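You operate a simulated robot arm through the tools that you are given. There is no shell and no other tool.

You run a simulated robot arm. Do the job below in one go: nothing can be reset, and whatever is moved stays where it is left.

## Task
Spray the ring die's cavity with release, then close the die.
Fine: cover the cavity floor; top half down on its dowels, black pin into its hole, both clamps shut; the release can stays where it stands.

It is judged by the outcome, as a careful person would: the job done as asked, and still so three seconds after it is handed in. It fails if anything else is knocked over, pushed out of place, dropped, spilled or broken. Lids that push on must go on centred and level and be pressed home; caps that screw on are set level and turned clockwise until they are tight.

## Robot
A 6-joint arm with a four-finger gripper, fixed in place. Base frame: the origin is at the foot of the arm, x ahead of it, y to its left, z up; the work surface is at about z = 85. Units: cm, degrees, N and s.
Its first joint turns from -166.0 to 166.0 degrees. Payload 3.43 kg.
The TCP is the grasp point between the finger pads, 3 cm short of the fingertips. In the tool frame z runs along the fingers and y along their closing line. The gripper opens to 12 cm. The gripper's body begins 8.5 cm behind the TCP.
Orientation is that of the tool frame in the base frame, as [roll, pitch, yaw] about the fixed x, y, z axes, in that order (R = Rz(yaw) Ry(pitch) Rx(roll)). With the fingers straight down and closing along the base's y, the tool's x points along the base's -x, its y along +y and its z along -z.

## Interface
- The arm moves only by the tool play_rows. Its argument "motion" is a list of rows, each a list of 3 entries, a list of its own where there are three numbers: the shift along the base's x, y, z in units of 20 mm (1.0 is 20 mm), then the turn, a rotation vector about the base's x, y, z in units of 5 degrees (1.0 is 5 degrees), then the finger opening in cm, from 0 to 12. In form: [[[x, y, z], [wx, wy, wz], claw], ...]. A call has 1 to 20 rows; each row shifts and turns the commanded pose from where the row before left it. A call with a number of a shift or a turn outside -1 to 1 is refused whole. Rows are played at 5 a second. More than 5 cm and 8.6 degrees between two rows, or a gripper value outside its range, and nothing of the call is played. A pose out of reach is approached as far as the arm can. The call stops where the force on the tool passes 90 N (or 10 N more than at its start, if that is more) or the arm is blocked; 0.2 s more then pass. Each finger halts on what it meets, pressing with about 37 N; the grip force reading is that of the motor and also rises with nothing between the fingers. The clock runs only during rows and for 0.2 s after the last one: add rows that do not move to give the fingers time. It gives the time, the measured TCP pose, the force on the tool (base axes), the opening and the grip force at its end, in the units of the frame above (readings bear some noise), with the torque about the TCP (base axes, N m) and any sound that the robot's microphone picked up, and new pictures: "pictures" is both (left out), scene, wrist or none.
- Cameras (640 x 400 px; columns grow to the right, rows downward): "scene" is fixed at [40.07, 64.94, 144.96]; the picture's right is [-0.94, -0.33, 0.00], its down [-0.25, 0.73, -0.63] and it looks along [0.21, -0.59, -0.78] (base axes); focal length 292 px, centre (320, 200). "wrist" rides on the gripper at [7.1, -1.7, -12.1] in the tool frame; the picture's right is [0.23, 0.97, 0.00], its down [-0.81, 0.19, -0.55] and it looks along [-0.54, 0.13, 0.83] (tool axes); focal length 275 px, centre (320, 200). There is no depth. A picture from a camera that has moved, and an enlarged one, comes with that camera's place and axes in the base frame and with its lens.
- enlarge(camera, box): a new picture of the part [left, top, right, bottom] of that camera's present view, enlarged. It takes no simulated time.
- sign_off(): hands the job in; it is judged then, once.

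Nothing tells you positions but the pictures and the camera data. Unless the task says otherwise, let go and move clear before handing in.

The tools are called after "Request:" as a command line: name --argument value ..., lists and objects as JSON in quotes. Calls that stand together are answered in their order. play_rows: Moves the arm, as the interface text tells. Its arguments: {"type":"object","properties":{"motion":{"type":"array"},"pictures":{"type":"string","enum":["both","scene","wrist","none"]}},"required":["motion"]} The other tools are called the same way: enlarge (camera, box) takes an enlarged picture of a part of a camera's view; sign_off () hands the job in.

At the start:

```text
time: 0.0
tcp_pos: [41.02, 35.82, 121.01]
orientation: [179.9, 0.0, -179.9]
force: [-0.4, 0.2, 0.0]
moment: [0.01, -0.01, -0.02]
opening: 11.99
finger_force: 0.0
```

scene: 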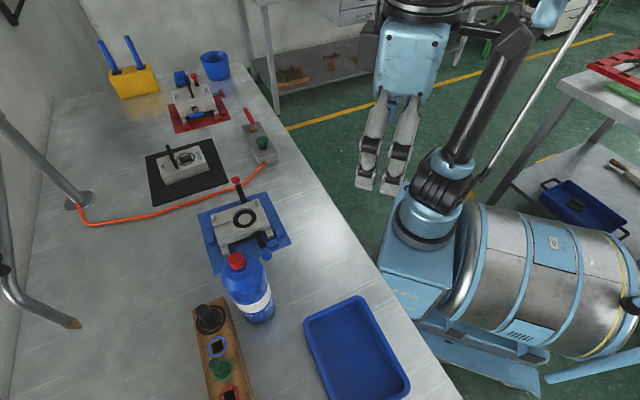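
wrist: 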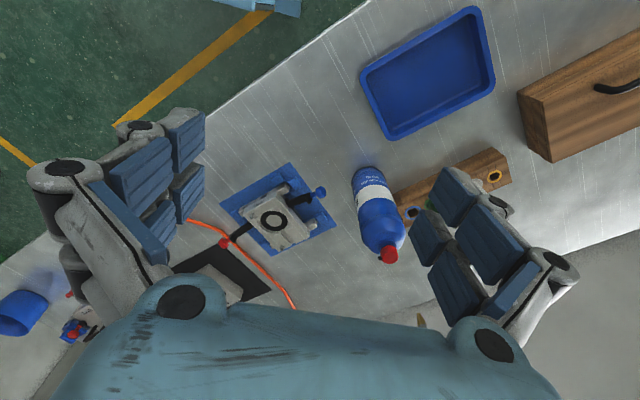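

I see a table with three die stations (red, black and blue mats), a blue bottle with a red cap, a wooden rack with plugs, and a tray. I'll look closer before moving anything.

Request:
enlarge --camera "scene" --box '[180, 160, 320, 280]'

Request:
enlarge --camera "scene" --box '[130, 50, 290, 210]'

Request:
enlarge --camera "scene" --box '[170, 240, 310, 400]'

Request:
enlarge --camera "wrist" --box '[180, 140, 360, 320]'

Request:
enlarge --camera "wrist" --box '[330, 130, 530, 290]'

```text
3.33 times, centred on (250, 220) of scene
camera zoom: at [40.07, 64.94, 144.96], right [-0.94, -0.33, 0.0], down [-0.25, 0.73, -0.63], along [0.21, -0.59, -0.78], focal length 973 px, centre (553, 133)
```

zoom: 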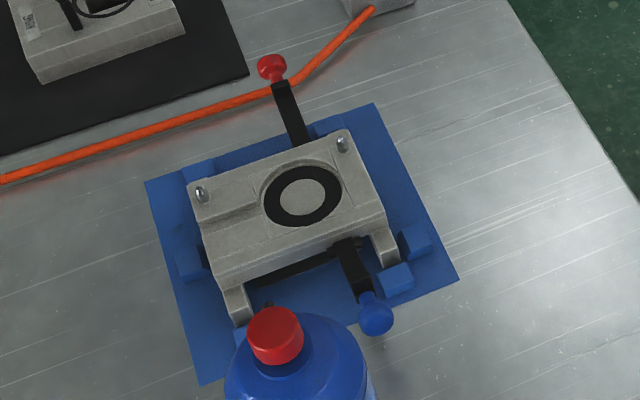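

```text
2.50 times, centred on (210, 130) of scene
camera zoom: at [40.07, 64.94, 144.96], right [-0.94, -0.33, 0.0], down [-0.25, 0.73, -0.63], along [0.21, -0.59, -0.78], focal length 730 px, centre (595, 375)
```

zoom: 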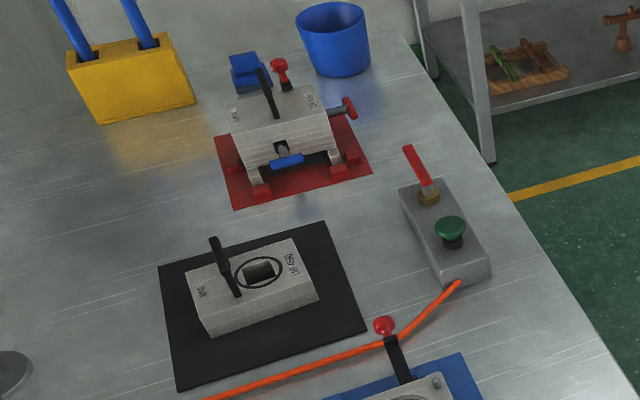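

```text
2.50 times, centred on (240, 320) of scene
camera zoom: at [40.07, 64.94, 144.96], right [-0.94, -0.33, 0.0], down [-0.25, 0.73, -0.63], along [0.21, -0.59, -0.78], focal length 730 px, centre (520, -100)
```

zoom: 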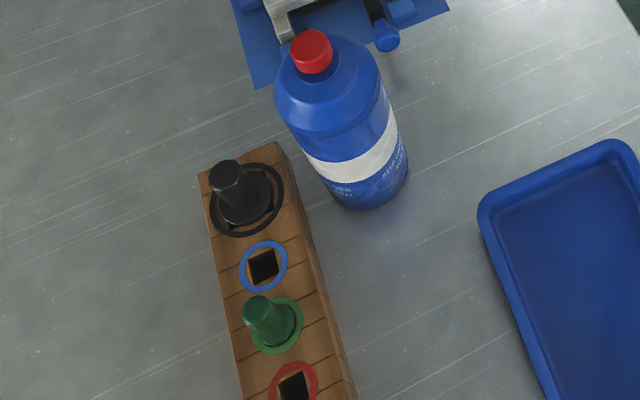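

```text
2.22 times, centred on (270, 230) of wrist
camera zoom: at [33.96, 34.12, 132.97], right [-0.23, 0.97, 0.0], down [0.81, 0.19, 0.55], along [0.54, 0.13, -0.83], focal length 612 px, centre (431, 133)
```

zoom: 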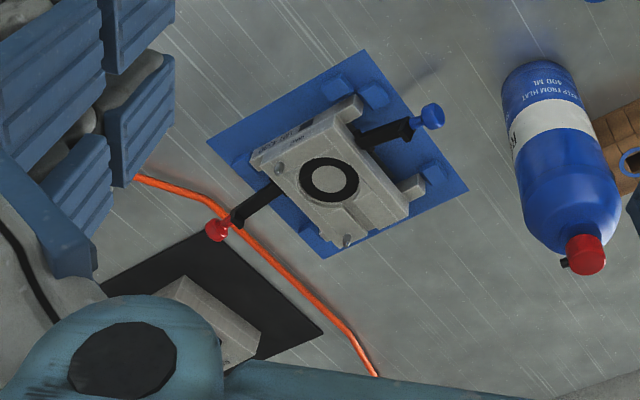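

```text
2.50 times, centred on (430, 210) of wrist
camera zoom: at [33.96, 34.12, 132.97], right [-0.23, 0.97, 0.0], down [0.81, 0.19, 0.55], along [0.54, 0.13, -0.83], focal length 688 px, centre (45, 175)
```

zoom: 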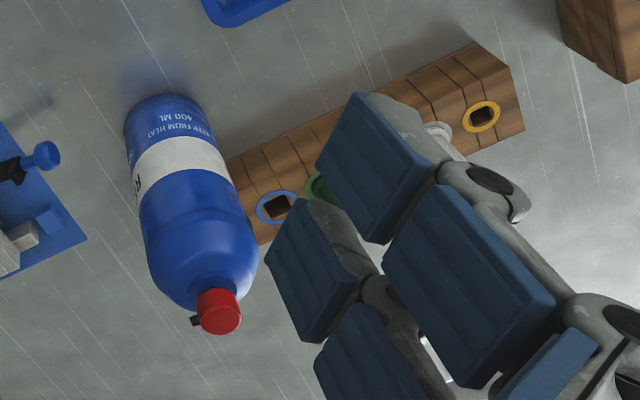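

The blue mat carries an open lower half with a ring, near x 69, y 33. The black mat holds a loose top half, and the blue can stands near (58.7, 49.8) with its spout apparently facing the die. I'll zoom in more to read labels and understand the gooseneck and valve box.

Request:
enlarge --camera "scene" --box '[145, 130, 225, 210]'

Request:
enlarge --camera "scene" --box '[210, 180, 290, 260]'

Request:
enlarge --camera "scene" --box '[0, 100, 120, 350]'

Request:
enlarge --camera "scene" --box '[210, 240, 290, 330]'

Request:
enlarge --camera "scene" --box '[230, 90, 290, 170]'

Request:
enlarge --camera "scene" --box '[150, 55, 240, 135]'

Request:
enlarge --camera "wrist" --box '[215, 160, 335, 260]'

Request:
enlarge --camera "wrist" --box '[340, 160, 420, 270]'

```text
5.00 times, centred on (185, 170) of scene
camera zoom: at [40.07, 64.94, 144.96], right [-0.94, -0.33, 0.0], down [-0.25, 0.73, -0.63], along [0.21, -0.59, -0.78], focal length 1459 px, centre (995, 350)
```

zoom: 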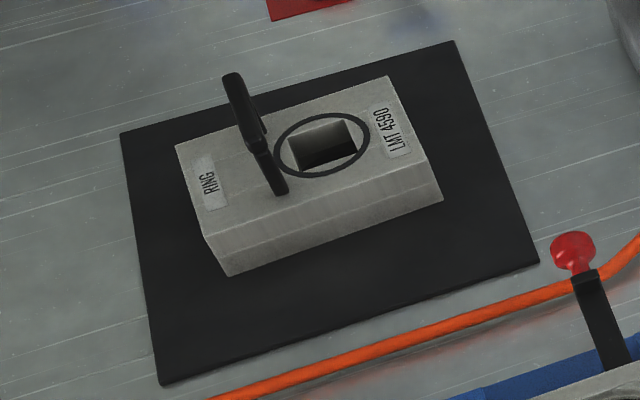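

```text
5.00 times, centred on (250, 220) of scene
camera zoom: at [40.07, 64.94, 144.96], right [-0.94, -0.33, 0.0], down [-0.25, 0.73, -0.63], along [0.21, -0.59, -0.78], focal length 1459 px, centre (670, 100)
```

zoom: 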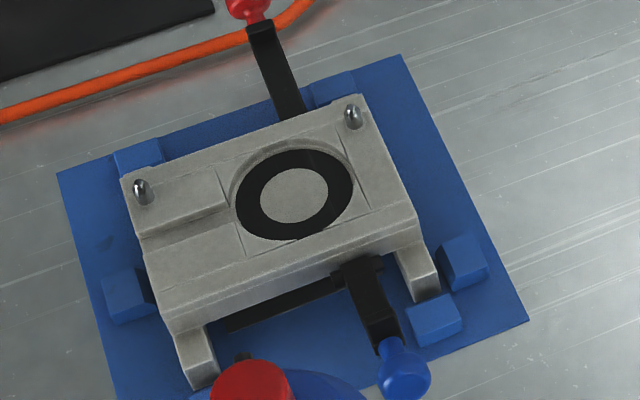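

```text
1.60 times, centred on (60, 225) of scene
camera zoom: at [40.07, 64.94, 144.96], right [-0.94, -0.33, 0.0], down [-0.25, 0.73, -0.63], along [0.21, -0.59, -0.78], focal length 467 px, centre (736, 160)
```

zoom: 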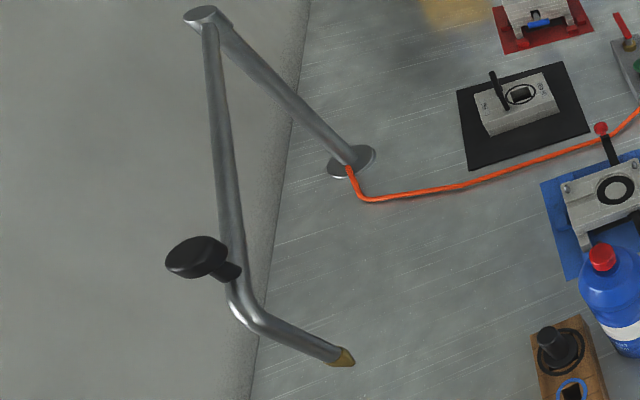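

```text
4.44 times, centred on (250, 285) of scene
camera zoom: at [40.07, 64.94, 144.96], right [-0.94, -0.33, 0.0], down [-0.25, 0.73, -0.63], along [0.21, -0.59, -0.78], focal length 1297 px, centre (631, -178)
```

zoom: 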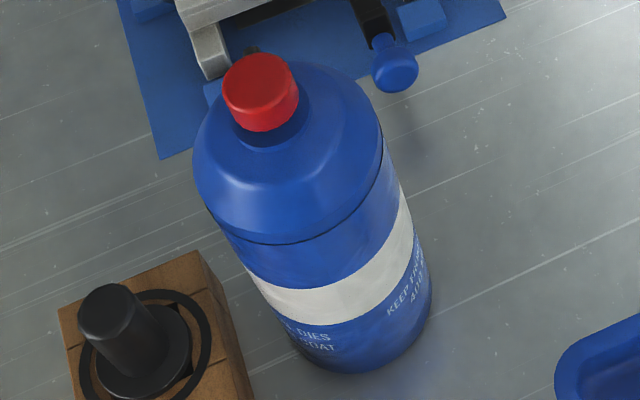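

```text
5.00 times, centred on (260, 130) of scene
camera zoom: at [40.07, 64.94, 144.96], right [-0.94, -0.33, 0.0], down [-0.25, 0.73, -0.63], along [0.21, -0.59, -0.78], focal length 1459 px, centre (620, 550)
```

zoom: 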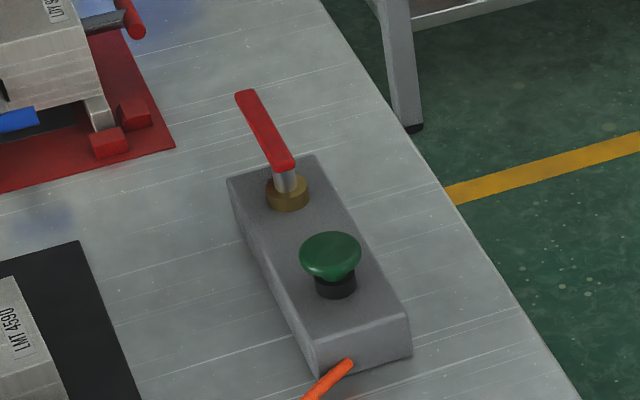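

```text
5.00 times, centred on (195, 95) of scene
camera zoom: at [40.07, 64.94, 144.96], right [-0.94, -0.33, 0.0], down [-0.25, 0.73, -0.63], along [0.21, -0.59, -0.78], focal length 1459 px, centre (945, 725)
```

zoom: 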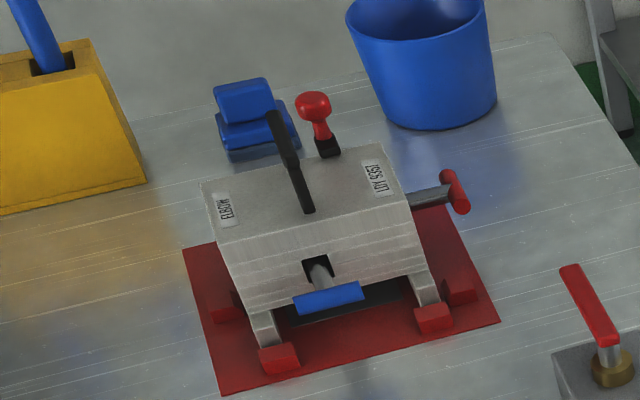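

```text
4.00 times, centred on (275, 210) of wrist
camera zoom: at [33.96, 34.12, 132.97], right [-0.23, 0.97, 0.0], down [0.81, 0.19, 0.55], along [0.54, 0.13, -0.83], focal length 1101 px, centre (500, 160)
```

zoom: 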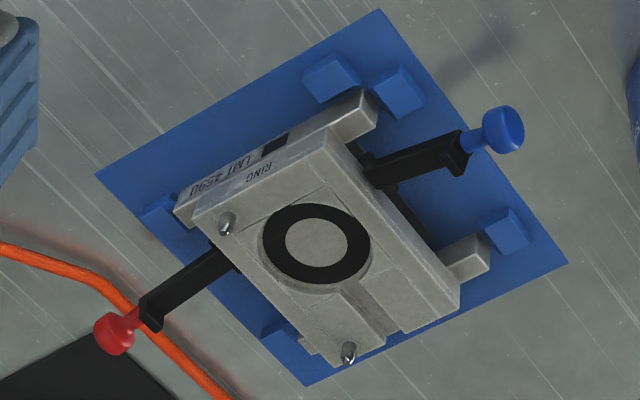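

```text
3.64 times, centred on (380, 215) of wrist
camera zoom: at [33.96, 34.12, 132.97], right [-0.23, 0.97, 0.0], down [0.81, 0.19, 0.55], along [0.54, 0.13, -0.83], focal length 1001 px, centre (102, 146)
```

zoom: 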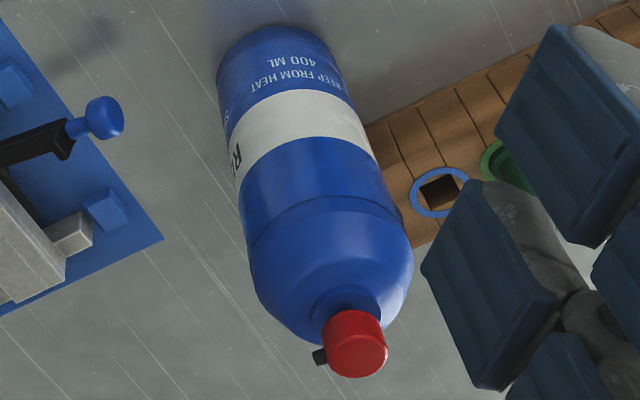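

The can has lettering that I can't fully read yet, and there is a swinging boom with a knob and brass tip fed from the valve box. I'll zoom further on the can, boom and valve box before choosing the spraying method.

Request:
enlarge --camera "scene" --box '[235, 290, 285, 330]'

Request:
enlarge --camera "scene" --box '[-60, 220, 100, 340]'

Request:
enlarge --camera "scene" --box '[-60, 80, 120, 220]'

Request:
enlarge --camera "scene" --box '[180, 290, 280, 420]'

Request:
enlarge --camera "wrist" --box '[365, 220, 415, 270]'

Request:
enlarge --camera "scene" --box '[225, 245, 255, 275]'

```text
10.00 times, centred on (260, 310) of scene
camera zoom: at [40.07, 64.94, 144.96], right [-0.94, -0.33, 0.0], down [-0.25, 0.73, -0.63], along [0.21, -0.59, -0.78], focal length 2918 px, centre (920, -900)
```

zoom: 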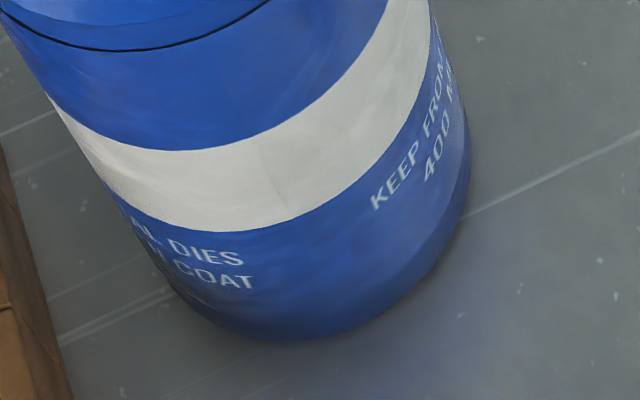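

```text
refused: -60 is not a number from 0 to 640
```

```text
refused: -60 is not a number from 0 to 640
```

```text
refused: 420 is not a number from 0 to 400
```

```text
8.00 times, centred on (390, 245) of wrist
camera zoom: at [33.96, 34.12, 132.97], right [-0.23, 0.97, 0.0], down [0.81, 0.19, 0.55], along [0.54, 0.13, -0.83], focal length 2202 px, centre (-240, -160)
```

zoom: 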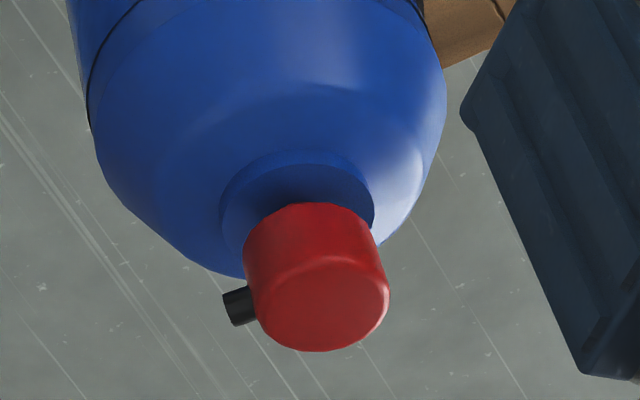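

```text
13.33 times, centred on (240, 260) of scene
camera zoom: at [40.07, 64.94, 144.96], right [-0.94, -0.33, 0.0], down [-0.25, 0.73, -0.63], along [0.21, -0.59, -0.78], focal length 3891 px, centre (1387, -600)
```

zoom: 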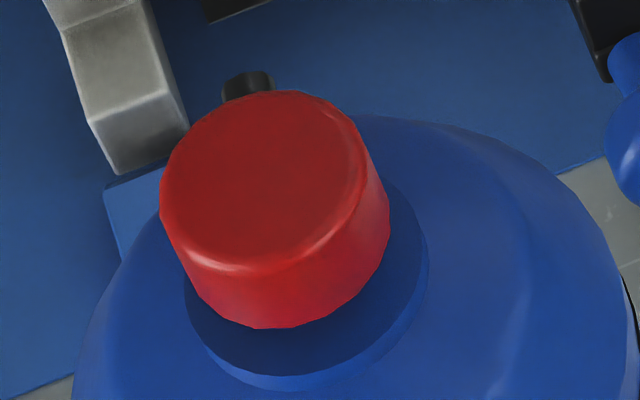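

The can reads like release for metal dies in a thin coat, while the boom and valve box may be an alternative. I'll move high and clear toward the valve box to look at it and the top half.

Request:
play_rows --motion '[[[0.5, -1, 0], [0, 0, 0], 12], [[0.5, -1, 0], [0, 0, 0], 12], [[0.5, -1, 0], [0, 0, 0], 12], [[0.5, -1, 0], [0, 0, 0], 12], [[0.5, -1, 0], [0, 0, 0], 12], [[0.5, -1, 0], [0, 0, 0], 12], [[0.5, -1, 0], [0, 0, 0], 12], [[0.5, -1, 0], [0, 0, 0], 12], [[0.5, -1, 0], [0, 0, 0], 12], [[0.5, -1, 0], [0, 0, 0], 12], [[0.5, -1, 0], [0, 0, 0], 12], [[0.5, -1, 0], [0, 0, 0], 12]]'

```text
time: 2.6
tcp_pos: [51.55, 11.79, 121.47]
orientation: [179.9, 0.8, -180.0]
force: [-0.3, -0.2, 0.5]
moment: [-0.01, 0.04, 0.02]
opening: 12.0
finger_force: 0.0
camera wrist: at [44.33, 10.02, 133.35], right [-0.23, 0.97, 0.0], down [0.8, 0.19, 0.56], along [0.55, 0.13, -0.83], focal length 275 px, centre (320, 200)
```

scene: 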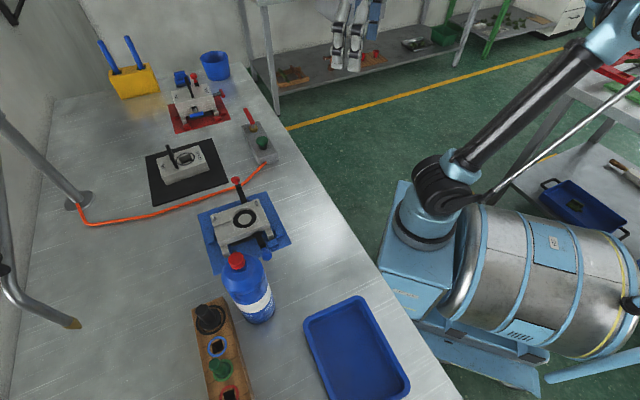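
wrist: 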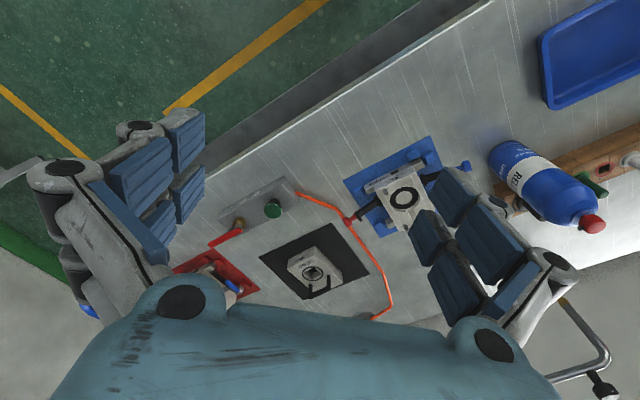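

The arm now looks at the valve box and the top half. I'll zoom into these.

Request:
enlarge --camera "wrist" --box '[200, 160, 320, 260]'

Request:
enlarge --camera "wrist" --box '[260, 220, 380, 320]'

Request:
enlarge --camera "wrist" --box '[530, 280, 640, 400]'

Request:
enlarge --camera "wrist" --box '[480, 130, 620, 240]'

```text
4.00 times, centred on (260, 210) of wrist
camera zoom: at [44.33, 10.02, 133.35], right [-0.23, 0.97, 0.0], down [0.8, 0.19, 0.56], along [0.55, 0.13, -0.83], focal length 1101 px, centre (560, 160)
```

zoom: 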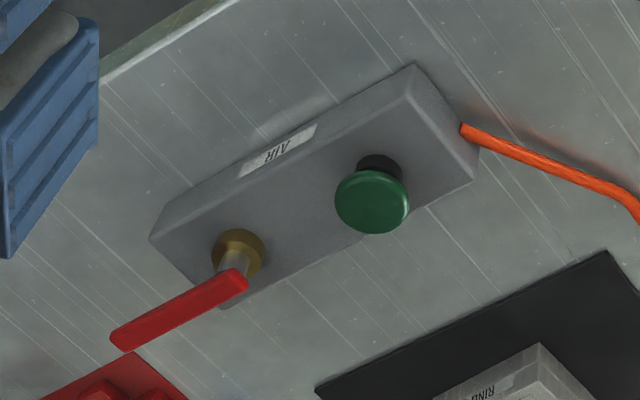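

```text
4.00 times, centred on (320, 270) of wrist
camera zoom: at [44.33, 10.02, 133.35], right [-0.23, 0.97, 0.0], down [0.8, 0.19, 0.56], along [0.55, 0.13, -0.83], focal length 1101 px, centre (320, -80)
```

zoom: 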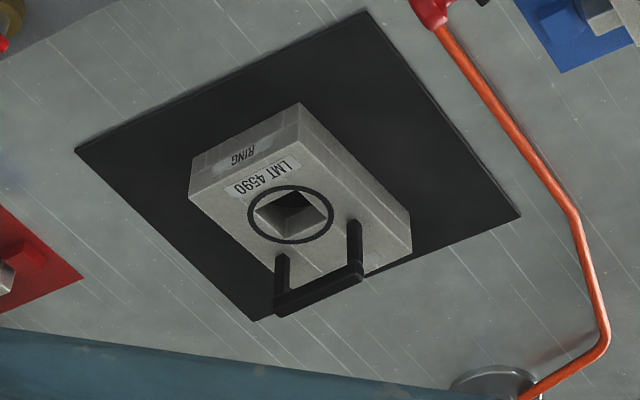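

```text
3.33 times, centred on (585, 340) of wrist
camera zoom: at [44.33, 10.02, 133.35], right [-0.23, 0.97, 0.0], down [0.8, 0.19, 0.56], along [0.55, 0.13, -0.83], focal length 918 px, centre (-563, -267)
```

zoom: 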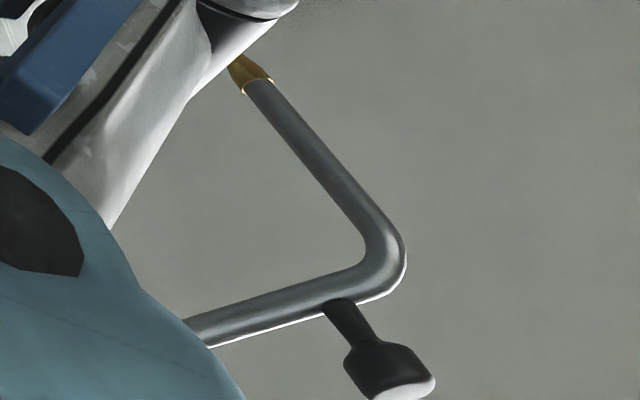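

```text
3.64 times, centred on (550, 185) of wrist
camera zoom: at [44.33, 10.02, 133.35], right [-0.23, 0.97, 0.0], down [0.8, 0.19, 0.56], along [0.55, 0.13, -0.83], focal length 1001 px, centre (-516, 254)
```

zoom: 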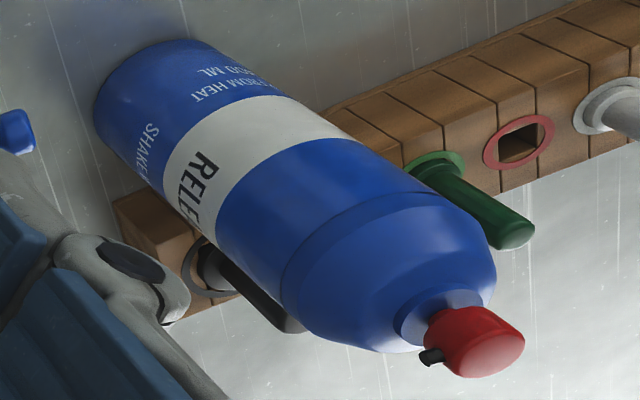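

The box is labelled AIR, so the boom only blows air and release must come from the can marked RELEASE. I'll turn the wrist to read the can and see its spout from the die side, staying above everything.

Request:
play_rows --motion '[[[0.15, 0.25, -0.45], [0, 0, 1], 12], [[0.15, 0.25, -0.45], [0, 0, 1], 12], [[0.15, 0.25, -0.45], [0, 0, 1], 12], [[0.15, 0.25, -0.45], [0, 0, 1], 12], [[0.15, 0.25, -0.45], [0, 0, 1], 12], [[0.15, 0.25, -0.45], [0, 0, 1], 12], [[0.15, 0.25, -0.45], [0, 0, 1], 12], [[0.15, 0.25, -0.45], [0, 0, 1], 12], [[0.15, 0.25, -0.45], [0, 0, 1], 12], [[0.15, 0.25, -0.45], [0, 0, 1], 12], [[0.15, 0.25, -0.45], [0, 0, 1], 12], [[0.15, 0.25, -0.45], [0, 0, 1], 12]]' --pictures "wrist"

```text
time: 5.2
tcp_pos: [55.2, 17.83, 110.72]
orientation: [179.8, 0.7, -119.9]
force: [-0.3, 0.0, -0.2]
moment: [-0.02, -0.01, 0.03]
opening: 12.0
finger_force: 0.1
camera wrist: at [53.07, 10.58, 122.51], right [-0.96, 0.29, 0.0], down [0.24, 0.79, 0.56], along [0.16, 0.54, -0.83], focal length 275 px, centre (320, 200)
```

wrist: 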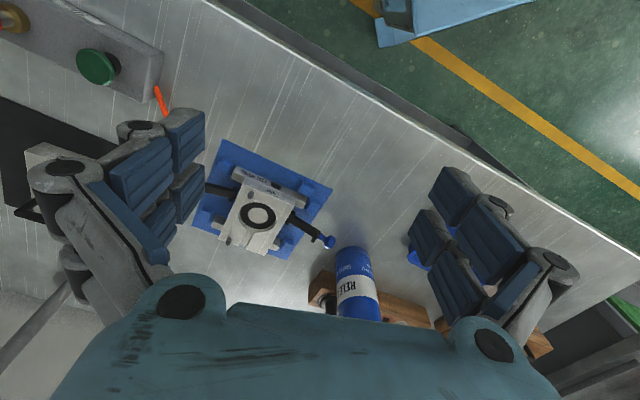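

The view is inverted and the can is at the bottom edge. I'll tilt the wrist 25° so the camera looks more level towards the can.

Request:
play_rows --motion '[[[0, 0, 0], [1, 0, 0], 12], [[0, 0, 0], [1, 0, 0], 12], [[0, 0, 0], [1, 0, 0], 12], [[0, 0, 0], [1, 0, 0], 12], [[0, 0, 0], [1, 0, 0], 12]]' --pictures "wrist"

```text
time: 6.4
tcp_pos: [55.27, 17.87, 110.71]
orientation: [166.7, 22.1, -122.7]
force: [0.3, 0.8, 0.0]
moment: [0.02, -0.03, 0.0]
opening: 12.02
finger_force: 0.0
camera wrist: at [53.09, 6.19, 118.36], right [-0.96, 0.26, 0.12], down [0.24, 0.48, 0.85], along [0.16, 0.84, -0.52], focal length 275 px, centre (320, 200)
```

wrist: 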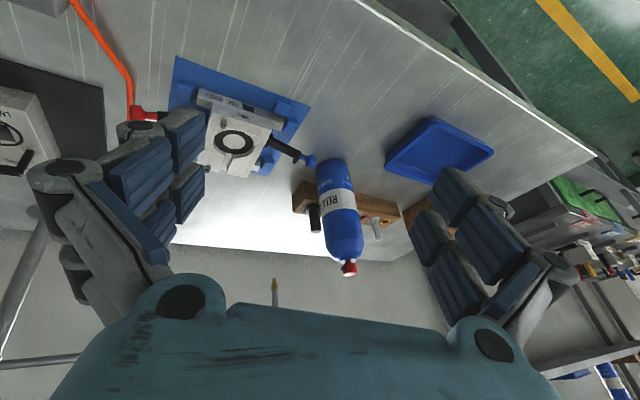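

Request:
enlarge --camera "wrist" --box '[290, 150, 390, 290]'

Request:
enlarge --camera "wrist" --box '[325, 240, 375, 290]'

Request:
enlarge --camera "wrist" --box '[180, 70, 320, 190]'

Request:
enlarge --camera "wrist" --box '[240, 260, 320, 320]'

```text
2.86 times, centred on (340, 220) of wrist
camera zoom: at [53.09, 6.19, 118.36], right [-0.96, 0.26, 0.12], down [0.24, 0.48, 0.85], along [0.16, 0.84, -0.52], focal length 786 px, centre (263, 143)
```

zoom: 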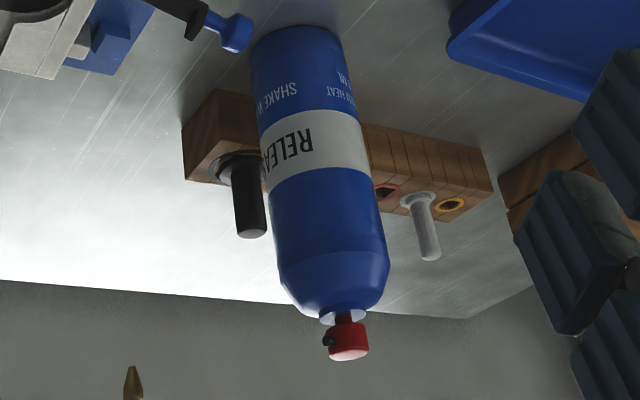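

```text
8.00 times, centred on (350, 265) of wrist
camera zoom: at [53.09, 6.19, 118.36], right [-0.96, 0.26, 0.12], down [0.24, 0.48, 0.85], along [0.16, 0.84, -0.52], focal length 2202 px, centre (80, -320)
```

zoom: 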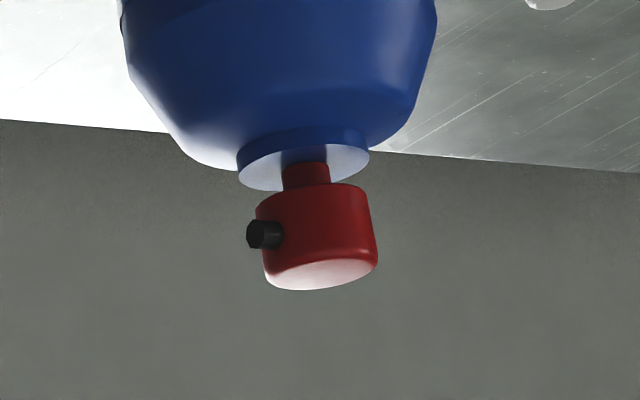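

```text
3.33 times, centred on (250, 130) of wrist
camera zoom: at [53.09, 6.19, 118.36], right [-0.96, 0.26, 0.12], down [0.24, 0.48, 0.85], along [0.16, 0.84, -0.52], focal length 918 px, centre (553, 433)
```

zoom: 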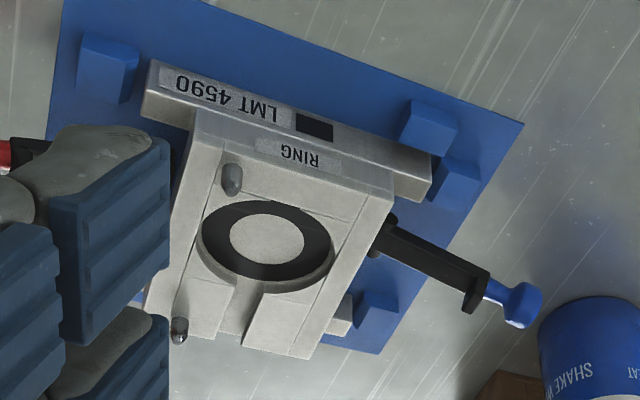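

```text
6.67 times, centred on (280, 290) of wrist
camera zoom: at [53.09, 6.19, 118.36], right [-0.96, 0.26, 0.12], down [0.24, 0.48, 0.85], along [0.16, 0.84, -0.52], focal length 1835 px, centre (587, -400)
```

zoom: 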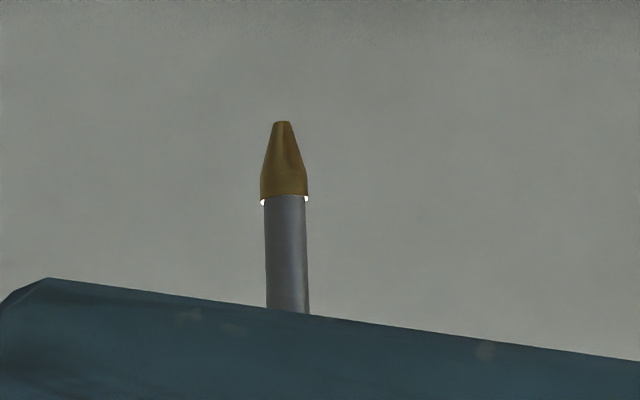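

The can is an aerosol with a pressable red actuator: top near (58.4, 49.9, 106.2), spout level and aimed roughly over the die. I'll level the wrist, rise, and go above the can with fingers closed to look at it closely.

Request:
play_rows --motion '[[[0, 0, 1], [-1, 0, 0], 8], [[0, 0, 1], [-1, 0, 0], 6], [[0, 0, 1], [-1, 0, 0], 4], [[0, 0, 1], [-1, 0, 0], 2], [[0, 0, 1], [-1, 0, 0], 0], [[0.1, 1, 0], [0, 0, 0], 0], [[0.1, 1, 0], [0, 0, 0], 0], [[0.1, 1, 0], [0, 0, 0], 0], [[0.1, 1, 0], [0, 0, 0], 0], [[0.1, 1, 0], [0, 0, 0], 0], [[0.1, 1, 0], [0, 0, 0], 0], [[0.1, 1, 0], [0, 0, 0], 0], [[0.1, 1, 0], [0, 0, 0], 0], [[0.1, 1, 0], [0, 0, 0], 0], [[0.1, 1, 0], [0, 0, 0], 0], [[0.1, 1, 0], [0, 0, 0], 0], [[0.1, 1, 0], [0, 0, 0], 0]]'

```text
time: 10.0
tcp_pos: [57.49, 41.89, 120.74]
orientation: [-180.0, 0.7, -119.9]
force: [-0.5, -0.6, -0.6]
moment: [0.06, 0.01, -0.01]
opening: 0.01
finger_force: 33.7
camera wrist: at [55.47, 34.62, 132.56], right [-0.96, 0.29, 0.0], down [0.24, 0.79, 0.56], along [0.16, 0.54, -0.83], focal length 275 px, centre (320, 200)
```

scene: 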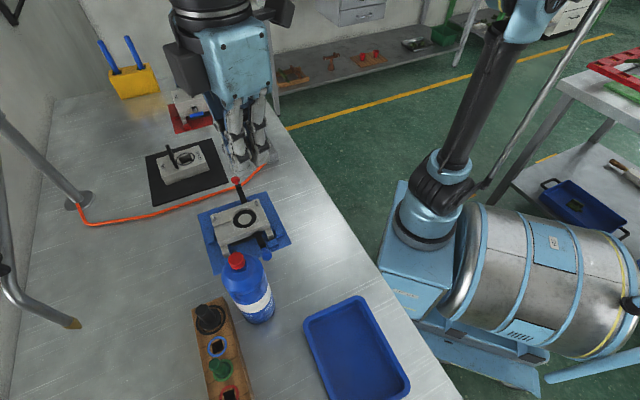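
wrist: 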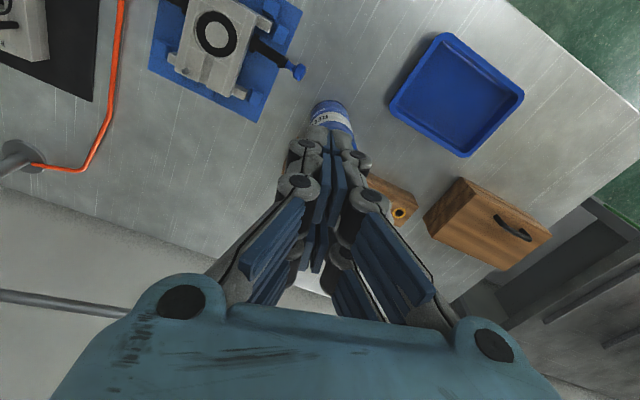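

From here I can view the die well. I'll zoom on it to study the cavity and clamps before pressing anything.

Request:
enlarge --camera "wrist" --box '[145, 0, 310, 125]'

Request:
enlarge --camera "wrist" --box '[180, 0, 260, 60]'

```text
3.20 times, centred on (228, 62) of wrist
camera zoom: at [55.47, 34.62, 132.56], right [-0.96, 0.29, 0.0], down [0.24, 0.79, 0.56], along [0.16, 0.54, -0.83], focal length 881 px, centre (616, 640)
```

zoom: 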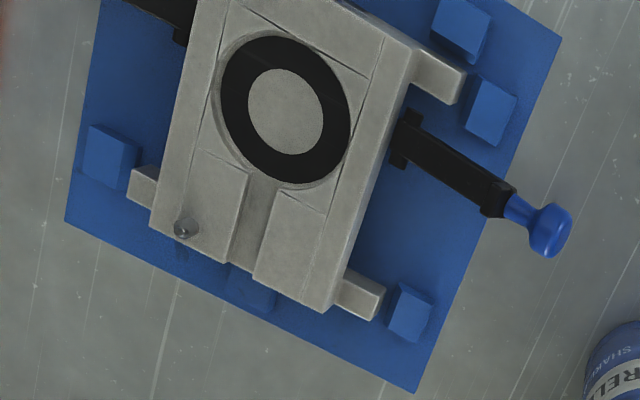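

```text
6.67 times, centred on (220, 30) of wrist
camera zoom: at [55.47, 34.62, 132.56], right [-0.96, 0.29, 0.0], down [0.24, 0.79, 0.56], along [0.16, 0.54, -0.83], focal length 1835 px, centre (987, 1333)
```

zoom: 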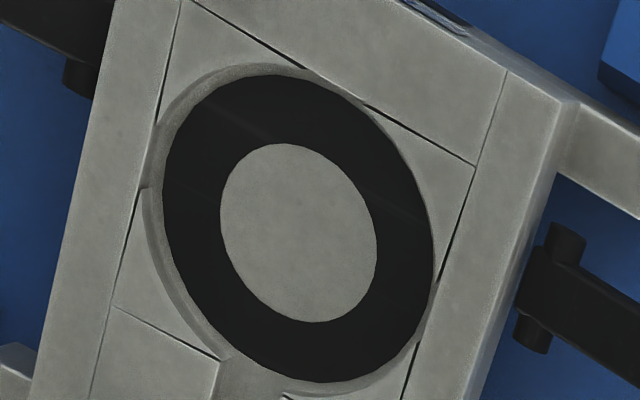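

The cavity is a shallow recess with a runner, and both clamps lie open to the sides. Next I move directly over the can's cap, still well above it.

Request:
play_rows --motion '[[[0.115, 1, 0], [0, 0, 0], 0], [[0.115, 1, 0], [0, 0, 0], 0], [[0.115, 1, 0], [0, 0, 0], 0], [[0.115, 1, 0], [0, 0, 0], 0], [[0, 0, -1], [0, 0, 0], 0], [[0, 0, -1], [0, 0, 0], 0], [[0, 0, -1], [0, 0, 0], 0], [[0, 0, 0], [0, 0, 0], 0]]'

```text
time: 11.8
tcp_pos: [58.56, 49.86, 114.76]
orientation: [179.9, 0.7, -119.9]
force: [-0.3, 1.0, 0.1]
moment: [0.0, -0.04, 0.02]
opening: 0.0
finger_force: 33.1
camera wrist: at [56.36, 42.67, 126.51], right [-0.96, 0.29, 0.0], down [0.24, 0.79, 0.56], along [0.16, 0.54, -0.83], focal length 275 px, centre (320, 200)
```

scene: 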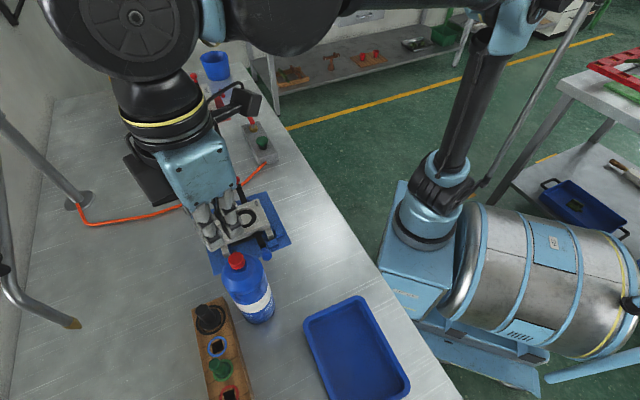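
wrist: 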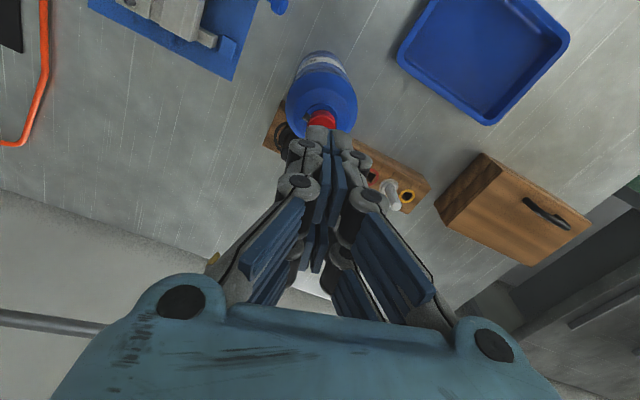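

The fingertips should be right over the cap; I'll check with zooms.

Request:
enlarge --camera "scene" --box '[190, 200, 270, 290]'

Request:
enlarge --camera "wrist" --box '[270, 80, 380, 190]'

```text
4.44 times, centred on (230, 245) of scene
camera zoom: at [40.07, 64.94, 144.96], right [-0.94, -0.33, 0.0], down [-0.25, 0.73, -0.63], along [0.21, -0.59, -0.78], focal length 1297 px, centre (720, 0)
```

zoom: 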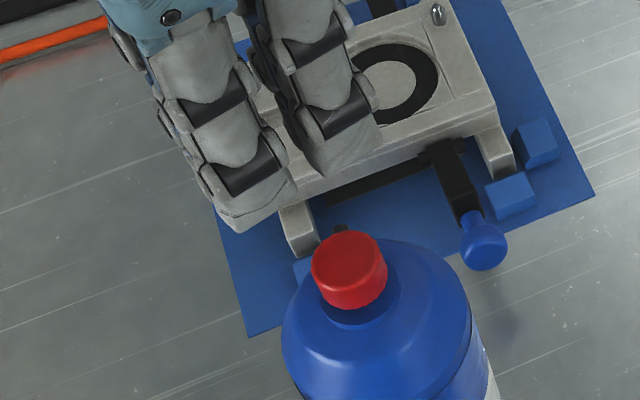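

```text
3.64 times, centred on (325, 135) of wrist
camera zoom: at [56.36, 42.67, 126.51], right [-0.96, 0.29, 0.0], down [0.24, 0.79, 0.56], along [0.16, 0.54, -0.83], focal length 1001 px, centre (302, 436)
```

zoom: 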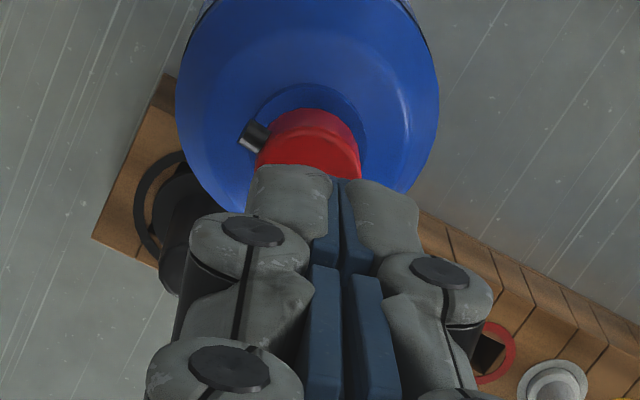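

Alignment over the cap looks right. I'll descend to just above it.

Request:
play_rows --motion '[[[-0.05, 0, -0.8], [0, 0, 0], 0], [[0, 0, -0.8], [0, 0, 0], 0], [[0, 0, -0.6], [0, 0, 0], 0], [[0, 0, 0], [0, 0, 0], 0]]'

Request:
enlarge --camera "wrist" --box '[270, 80, 380, 190]'

Request:
enlarge --camera "scene" --box '[190, 200, 270, 290]'

```text
time: 12.8
tcp_pos: [58.4, 49.88, 110.29]
orientation: [179.9, 0.7, -119.9]
force: [-0.5, 1.1, 0.1]
moment: [0.0, -0.04, -0.03]
opening: 0.0
finger_force: 33.6
camera wrist: at [56.28, 42.64, 122.17], right [-0.96, 0.29, 0.0], down [0.24, 0.79, 0.56], along [0.16, 0.54, -0.83], focal length 275 px, centre (320, 200)
```

scene: 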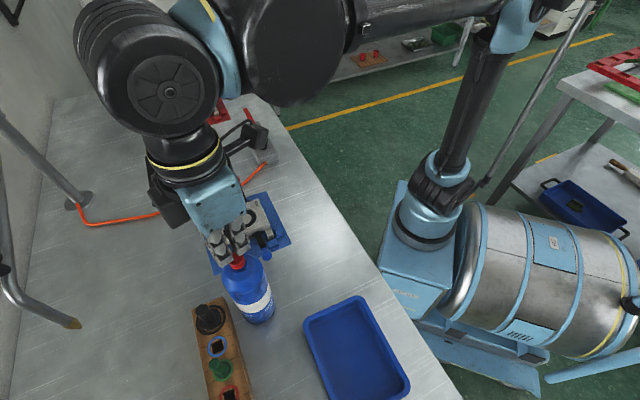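
wrist: 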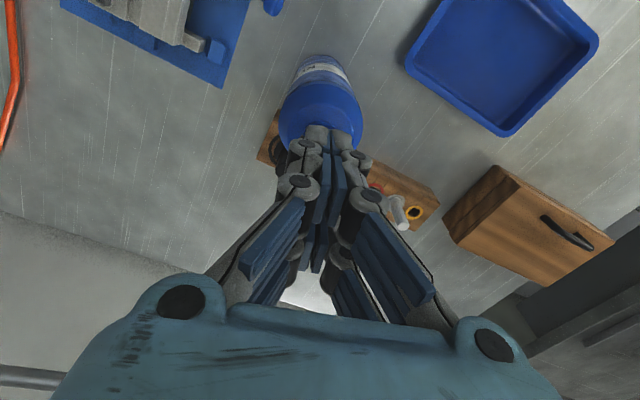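

```text
3.64 times, centred on (325, 135) of wrist
camera zoom: at [56.28, 42.64, 122.17], right [-0.96, 0.29, 0.0], down [0.24, 0.79, 0.56], along [0.16, 0.54, -0.83], focal length 1001 px, centre (302, 436)
```

zoom: 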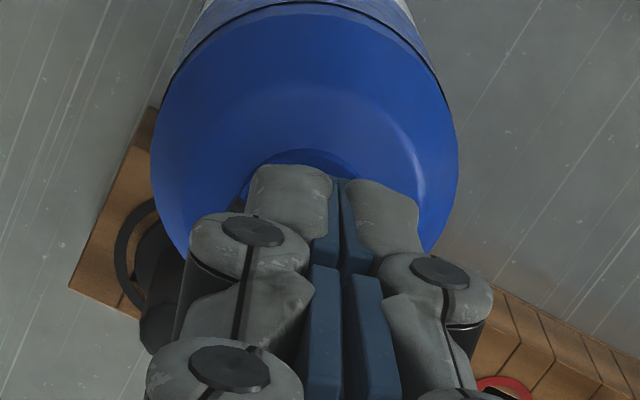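

```text
4.44 times, centred on (230, 245) of scene
camera zoom: at [40.07, 64.94, 144.96], right [-0.94, -0.33, 0.0], down [-0.25, 0.73, -0.63], along [0.21, -0.59, -0.78], focal length 1297 px, centre (720, 0)
```

zoom: 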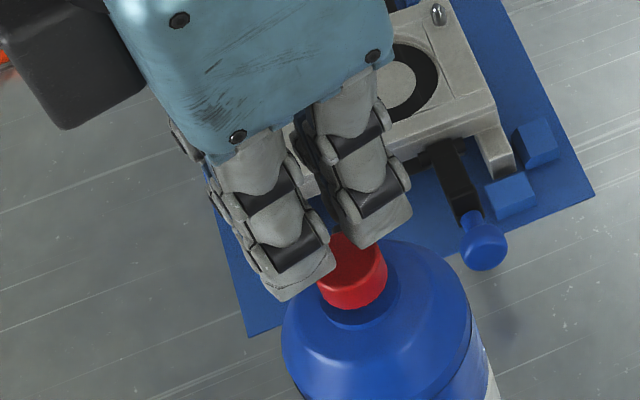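

Tips are about 1 cm over the cap and centred. I'll descend in small steps and watch the force and sound.

Request:
play_rows --motion '[[[0, 0, -0.15], [0, 0, 0], 0], [[0, 0, -0.15], [0, 0, 0], 0], [[0, 0, -0.1], [0, 0, 0], 0], [[0, 0, 0], [0, 0, 0], 0]]' --pictures "none"

```text
time: 13.8
tcp_pos: [58.42, 49.97, 109.48]
orientation: [179.9, 0.6, -120.0]
force: [0.4, 0.7, 0.4]
moment: [-0.02, -0.01, -0.02]
opening: 0.01
finger_force: 33.5
```

Request:
play_rows --motion '[[[0, 0, -0.1], [0, 0, 0], 0], [[0, 0, 0], [0, 0, 0], 0]]' --pictures "none"

```text
time: 14.4
tcp_pos: [58.52, 49.89, 109.27]
orientation: [179.8, 0.7, -119.9]
force: [0.8, 0.2, -1.0]
moment: [-0.03, 0.0, 0.0]
opening: 0.0
finger_force: 33.3
```

No contact yet at tip height 106.3; I continue down in 1–2 mm steps.

Request:
play_rows --motion '[[[0, 0, -0.1], [0, 0, 0], 0], [[0, 0, 0], [0, 0, 0], 0]]' --pictures "none"

```text
time: 15.0
tcp_pos: [58.48, 49.89, 109.07]
orientation: [180.0, 0.7, -120.0]
force: [0.5, 0.6, -0.6]
moment: [0.01, 0.01, -0.01]
opening: 0.0
finger_force: 33.0
```

Still free at tip height 106.1; another small step down.

Request:
play_rows --motion '[[[0, 0, -0.1], [0, 0, 0], 0], [[0, 0, 0], [0, 0, 0], 0], [[0, 0, 0], [0, 0, 0], 0]]' --pictures "none"

```text
time: 15.8
tcp_pos: [58.43, 49.79, 108.9]
orientation: [180.0, 0.7, -120.0]
force: [0.7, 0.0, -0.8]
moment: [-0.01, 0.01, -0.02]
opening: 0.0
finger_force: 33.3
```

Tips near 105.9 and no force yet; I look at the cap and keep stepping down.

Request:
play_rows --motion '[[[0, 0, -0.1], [0, 0, 0], 0], [[0, 0, 0], [0, 0, 0], 0]]' --pictures "none"

Request:
enlarge --camera "scene" --box '[215, 230, 265, 280]'

```text
time: 16.4
tcp_pos: [58.47, 49.87, 108.69]
orientation: [179.9, 0.8, -120.0]
force: [-0.5, 1.1, 1.0]
moment: [0.0, -0.05, -0.01]
opening: 0.58
finger_force: 33.1
```

```text
8.00 times, centred on (240, 255) of scene
camera zoom: at [40.07, 64.94, 144.96], right [-0.94, -0.33, 0.0], down [-0.25, 0.73, -0.63], along [0.21, -0.59, -0.78], focal length 2335 px, centre (960, -240)
```

zoom: 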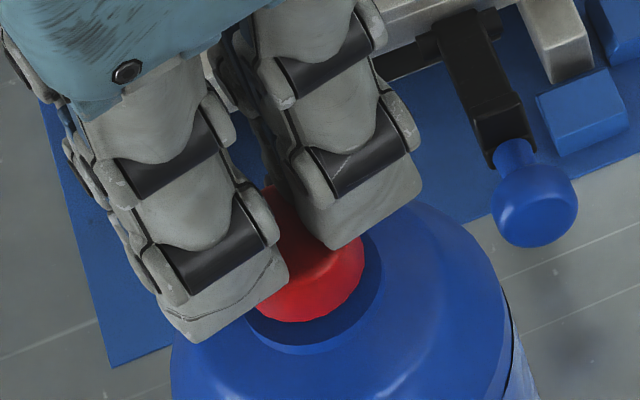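

The opening reads 0.58, so the cap seems to be working in between the fingertips rather than being pressed. I'll check the wrist view before anything else.

Request:
enlarge --camera "wrist" --box '[270, 80, 380, 190]'

Request:
enlarge --camera "wrist" --box '[300, 110, 360, 170]'

```text
3.64 times, centred on (325, 135) of wrist
camera zoom: at [56.3, 42.62, 120.55], right [-0.96, 0.29, 0.0], down [0.24, 0.79, 0.56], along [0.16, 0.54, -0.83], focal length 1001 px, centre (302, 436)
```

zoom: 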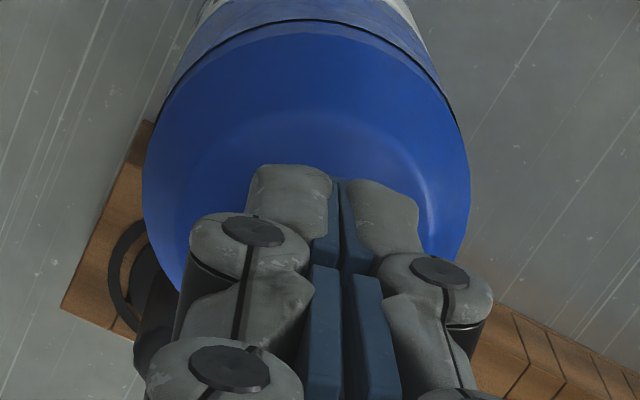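

```text
6.67 times, centred on (330, 140) of wrist
camera zoom: at [56.3, 42.62, 120.55], right [-0.96, 0.29, 0.0], down [0.24, 0.79, 0.56], along [0.16, 0.54, -0.83], focal length 1835 px, centre (253, 600)
```

zoom: 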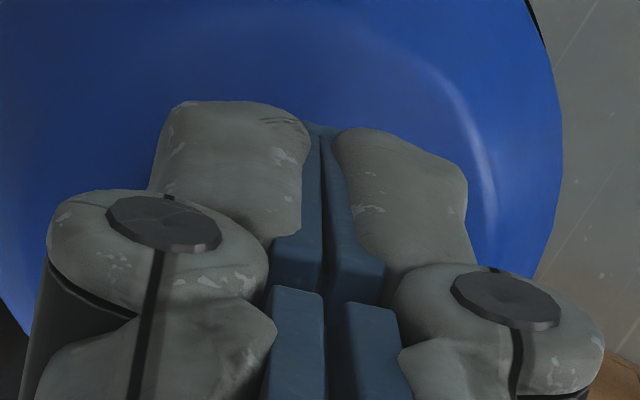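

The picture shows no visible change, so the reading is unclear. One more 2 mm step will tell whether it is wedging or noise.

Request:
play_rows --motion '[[[0, 0, 0.1], [0, 0, 0], 0], [[0, 0, 0], [0, 0, 0], 0]]' --pictures "none"

```text
time: 17.0
tcp_pos: [58.44, 49.84, 108.89]
orientation: [179.9, 0.7, -120.0]
force: [0.5, 0.0, 0.5]
moment: [0.01, 0.02, 0.03]
opening: 0.02
finger_force: 32.6
```

At 108.9 the opening is back to zero, so contact is right at tip height 105.8. I'll step down again gently, watching opening, force and sound.

Request:
play_rows --motion '[[[0, 0, -0.1], [0, 0, 0], 0], [[0, 0, 0], [0, 0, 0], 0]]' --pictures "none"

Request:
play_rows --motion '[[[0, 0, -0.1], [0, 0, 0], 0], [[0, 0, 0], [0, 0, 0], 0]]' --pictures "none"

Request:
enlarge --camera "scene" --box '[215, 230, 265, 280]'

```text
time: 17.6
tcp_pos: [58.54, 49.96, 108.73]
orientation: [179.9, 0.7, -120.0]
force: [0.4, 0.7, 0.7]
moment: [-0.03, -0.03, -0.01]
opening: 0.6
finger_force: 33.2
```

```text
time: 18.2
tcp_pos: [58.43, 49.88, 108.65]
orientation: [179.9, 0.7, -119.9]
force: [0.9, 0.9, 1.3]
moment: [0.02, 0.04, 0.01]
opening: 0.59
finger_force: 33.5
heard: click
```

```text
8.00 times, centred on (240, 255) of scene
camera zoom: at [40.07, 64.94, 144.96], right [-0.94, -0.33, 0.0], down [-0.25, 0.73, -0.63], along [0.21, -0.59, -0.78], focal length 2335 px, centre (960, -240)
```

zoom: 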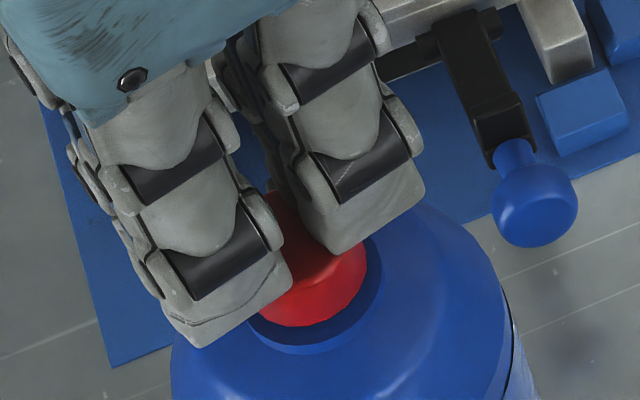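

A click was heard, so the actuator is starting to move. I'll hold and then press slightly further to see whether it sprays.

Request:
play_rows --motion '[[[0, 0, -0.05], [0, 0, 0], 0], [[0, 0, 0], [0, 0, 0], 0]]' --pictures "both"

Request:
enlarge --camera "scene" --box '[190, 160, 310, 290]'

```text
time: 18.8
tcp_pos: [58.43, 49.9, 108.49]
orientation: [180.0, 0.7, -120.1]
force: [1.2, 0.2, 1.4]
moment: [0.02, -0.01, 0.02]
opening: 0.6
finger_force: 33.3
camera wrist: at [56.27, 42.62, 120.25], right [-0.96, 0.29, 0.0], down [0.24, 0.79, 0.56], along [0.16, 0.54, -0.83], focal length 275 px, centre (320, 200)
```

scene: 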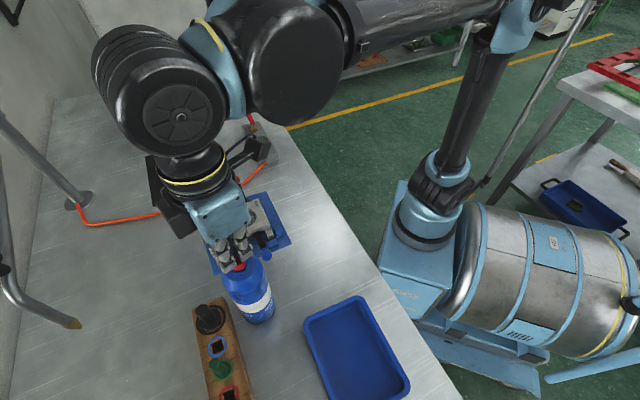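
wrist: 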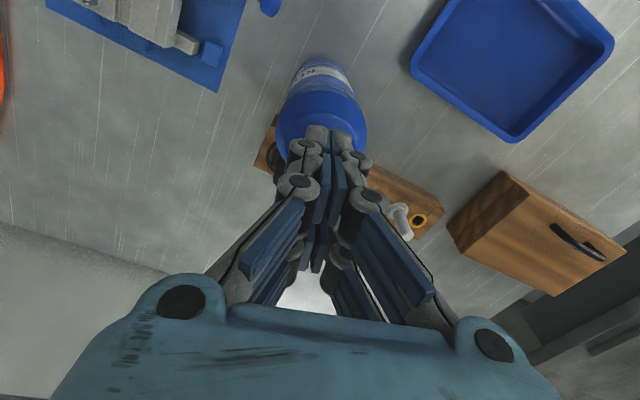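

```text
3.08 times, centred on (250, 225) of scene
camera zoom: at [40.07, 64.94, 144.96], right [-0.94, -0.33, 0.0], down [-0.25, 0.73, -0.63], along [0.21, -0.59, -0.78], focal length 898 px, centre (535, 123)
```

zoom: 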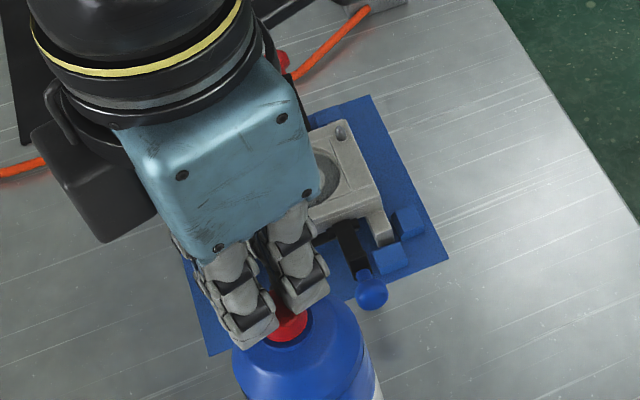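

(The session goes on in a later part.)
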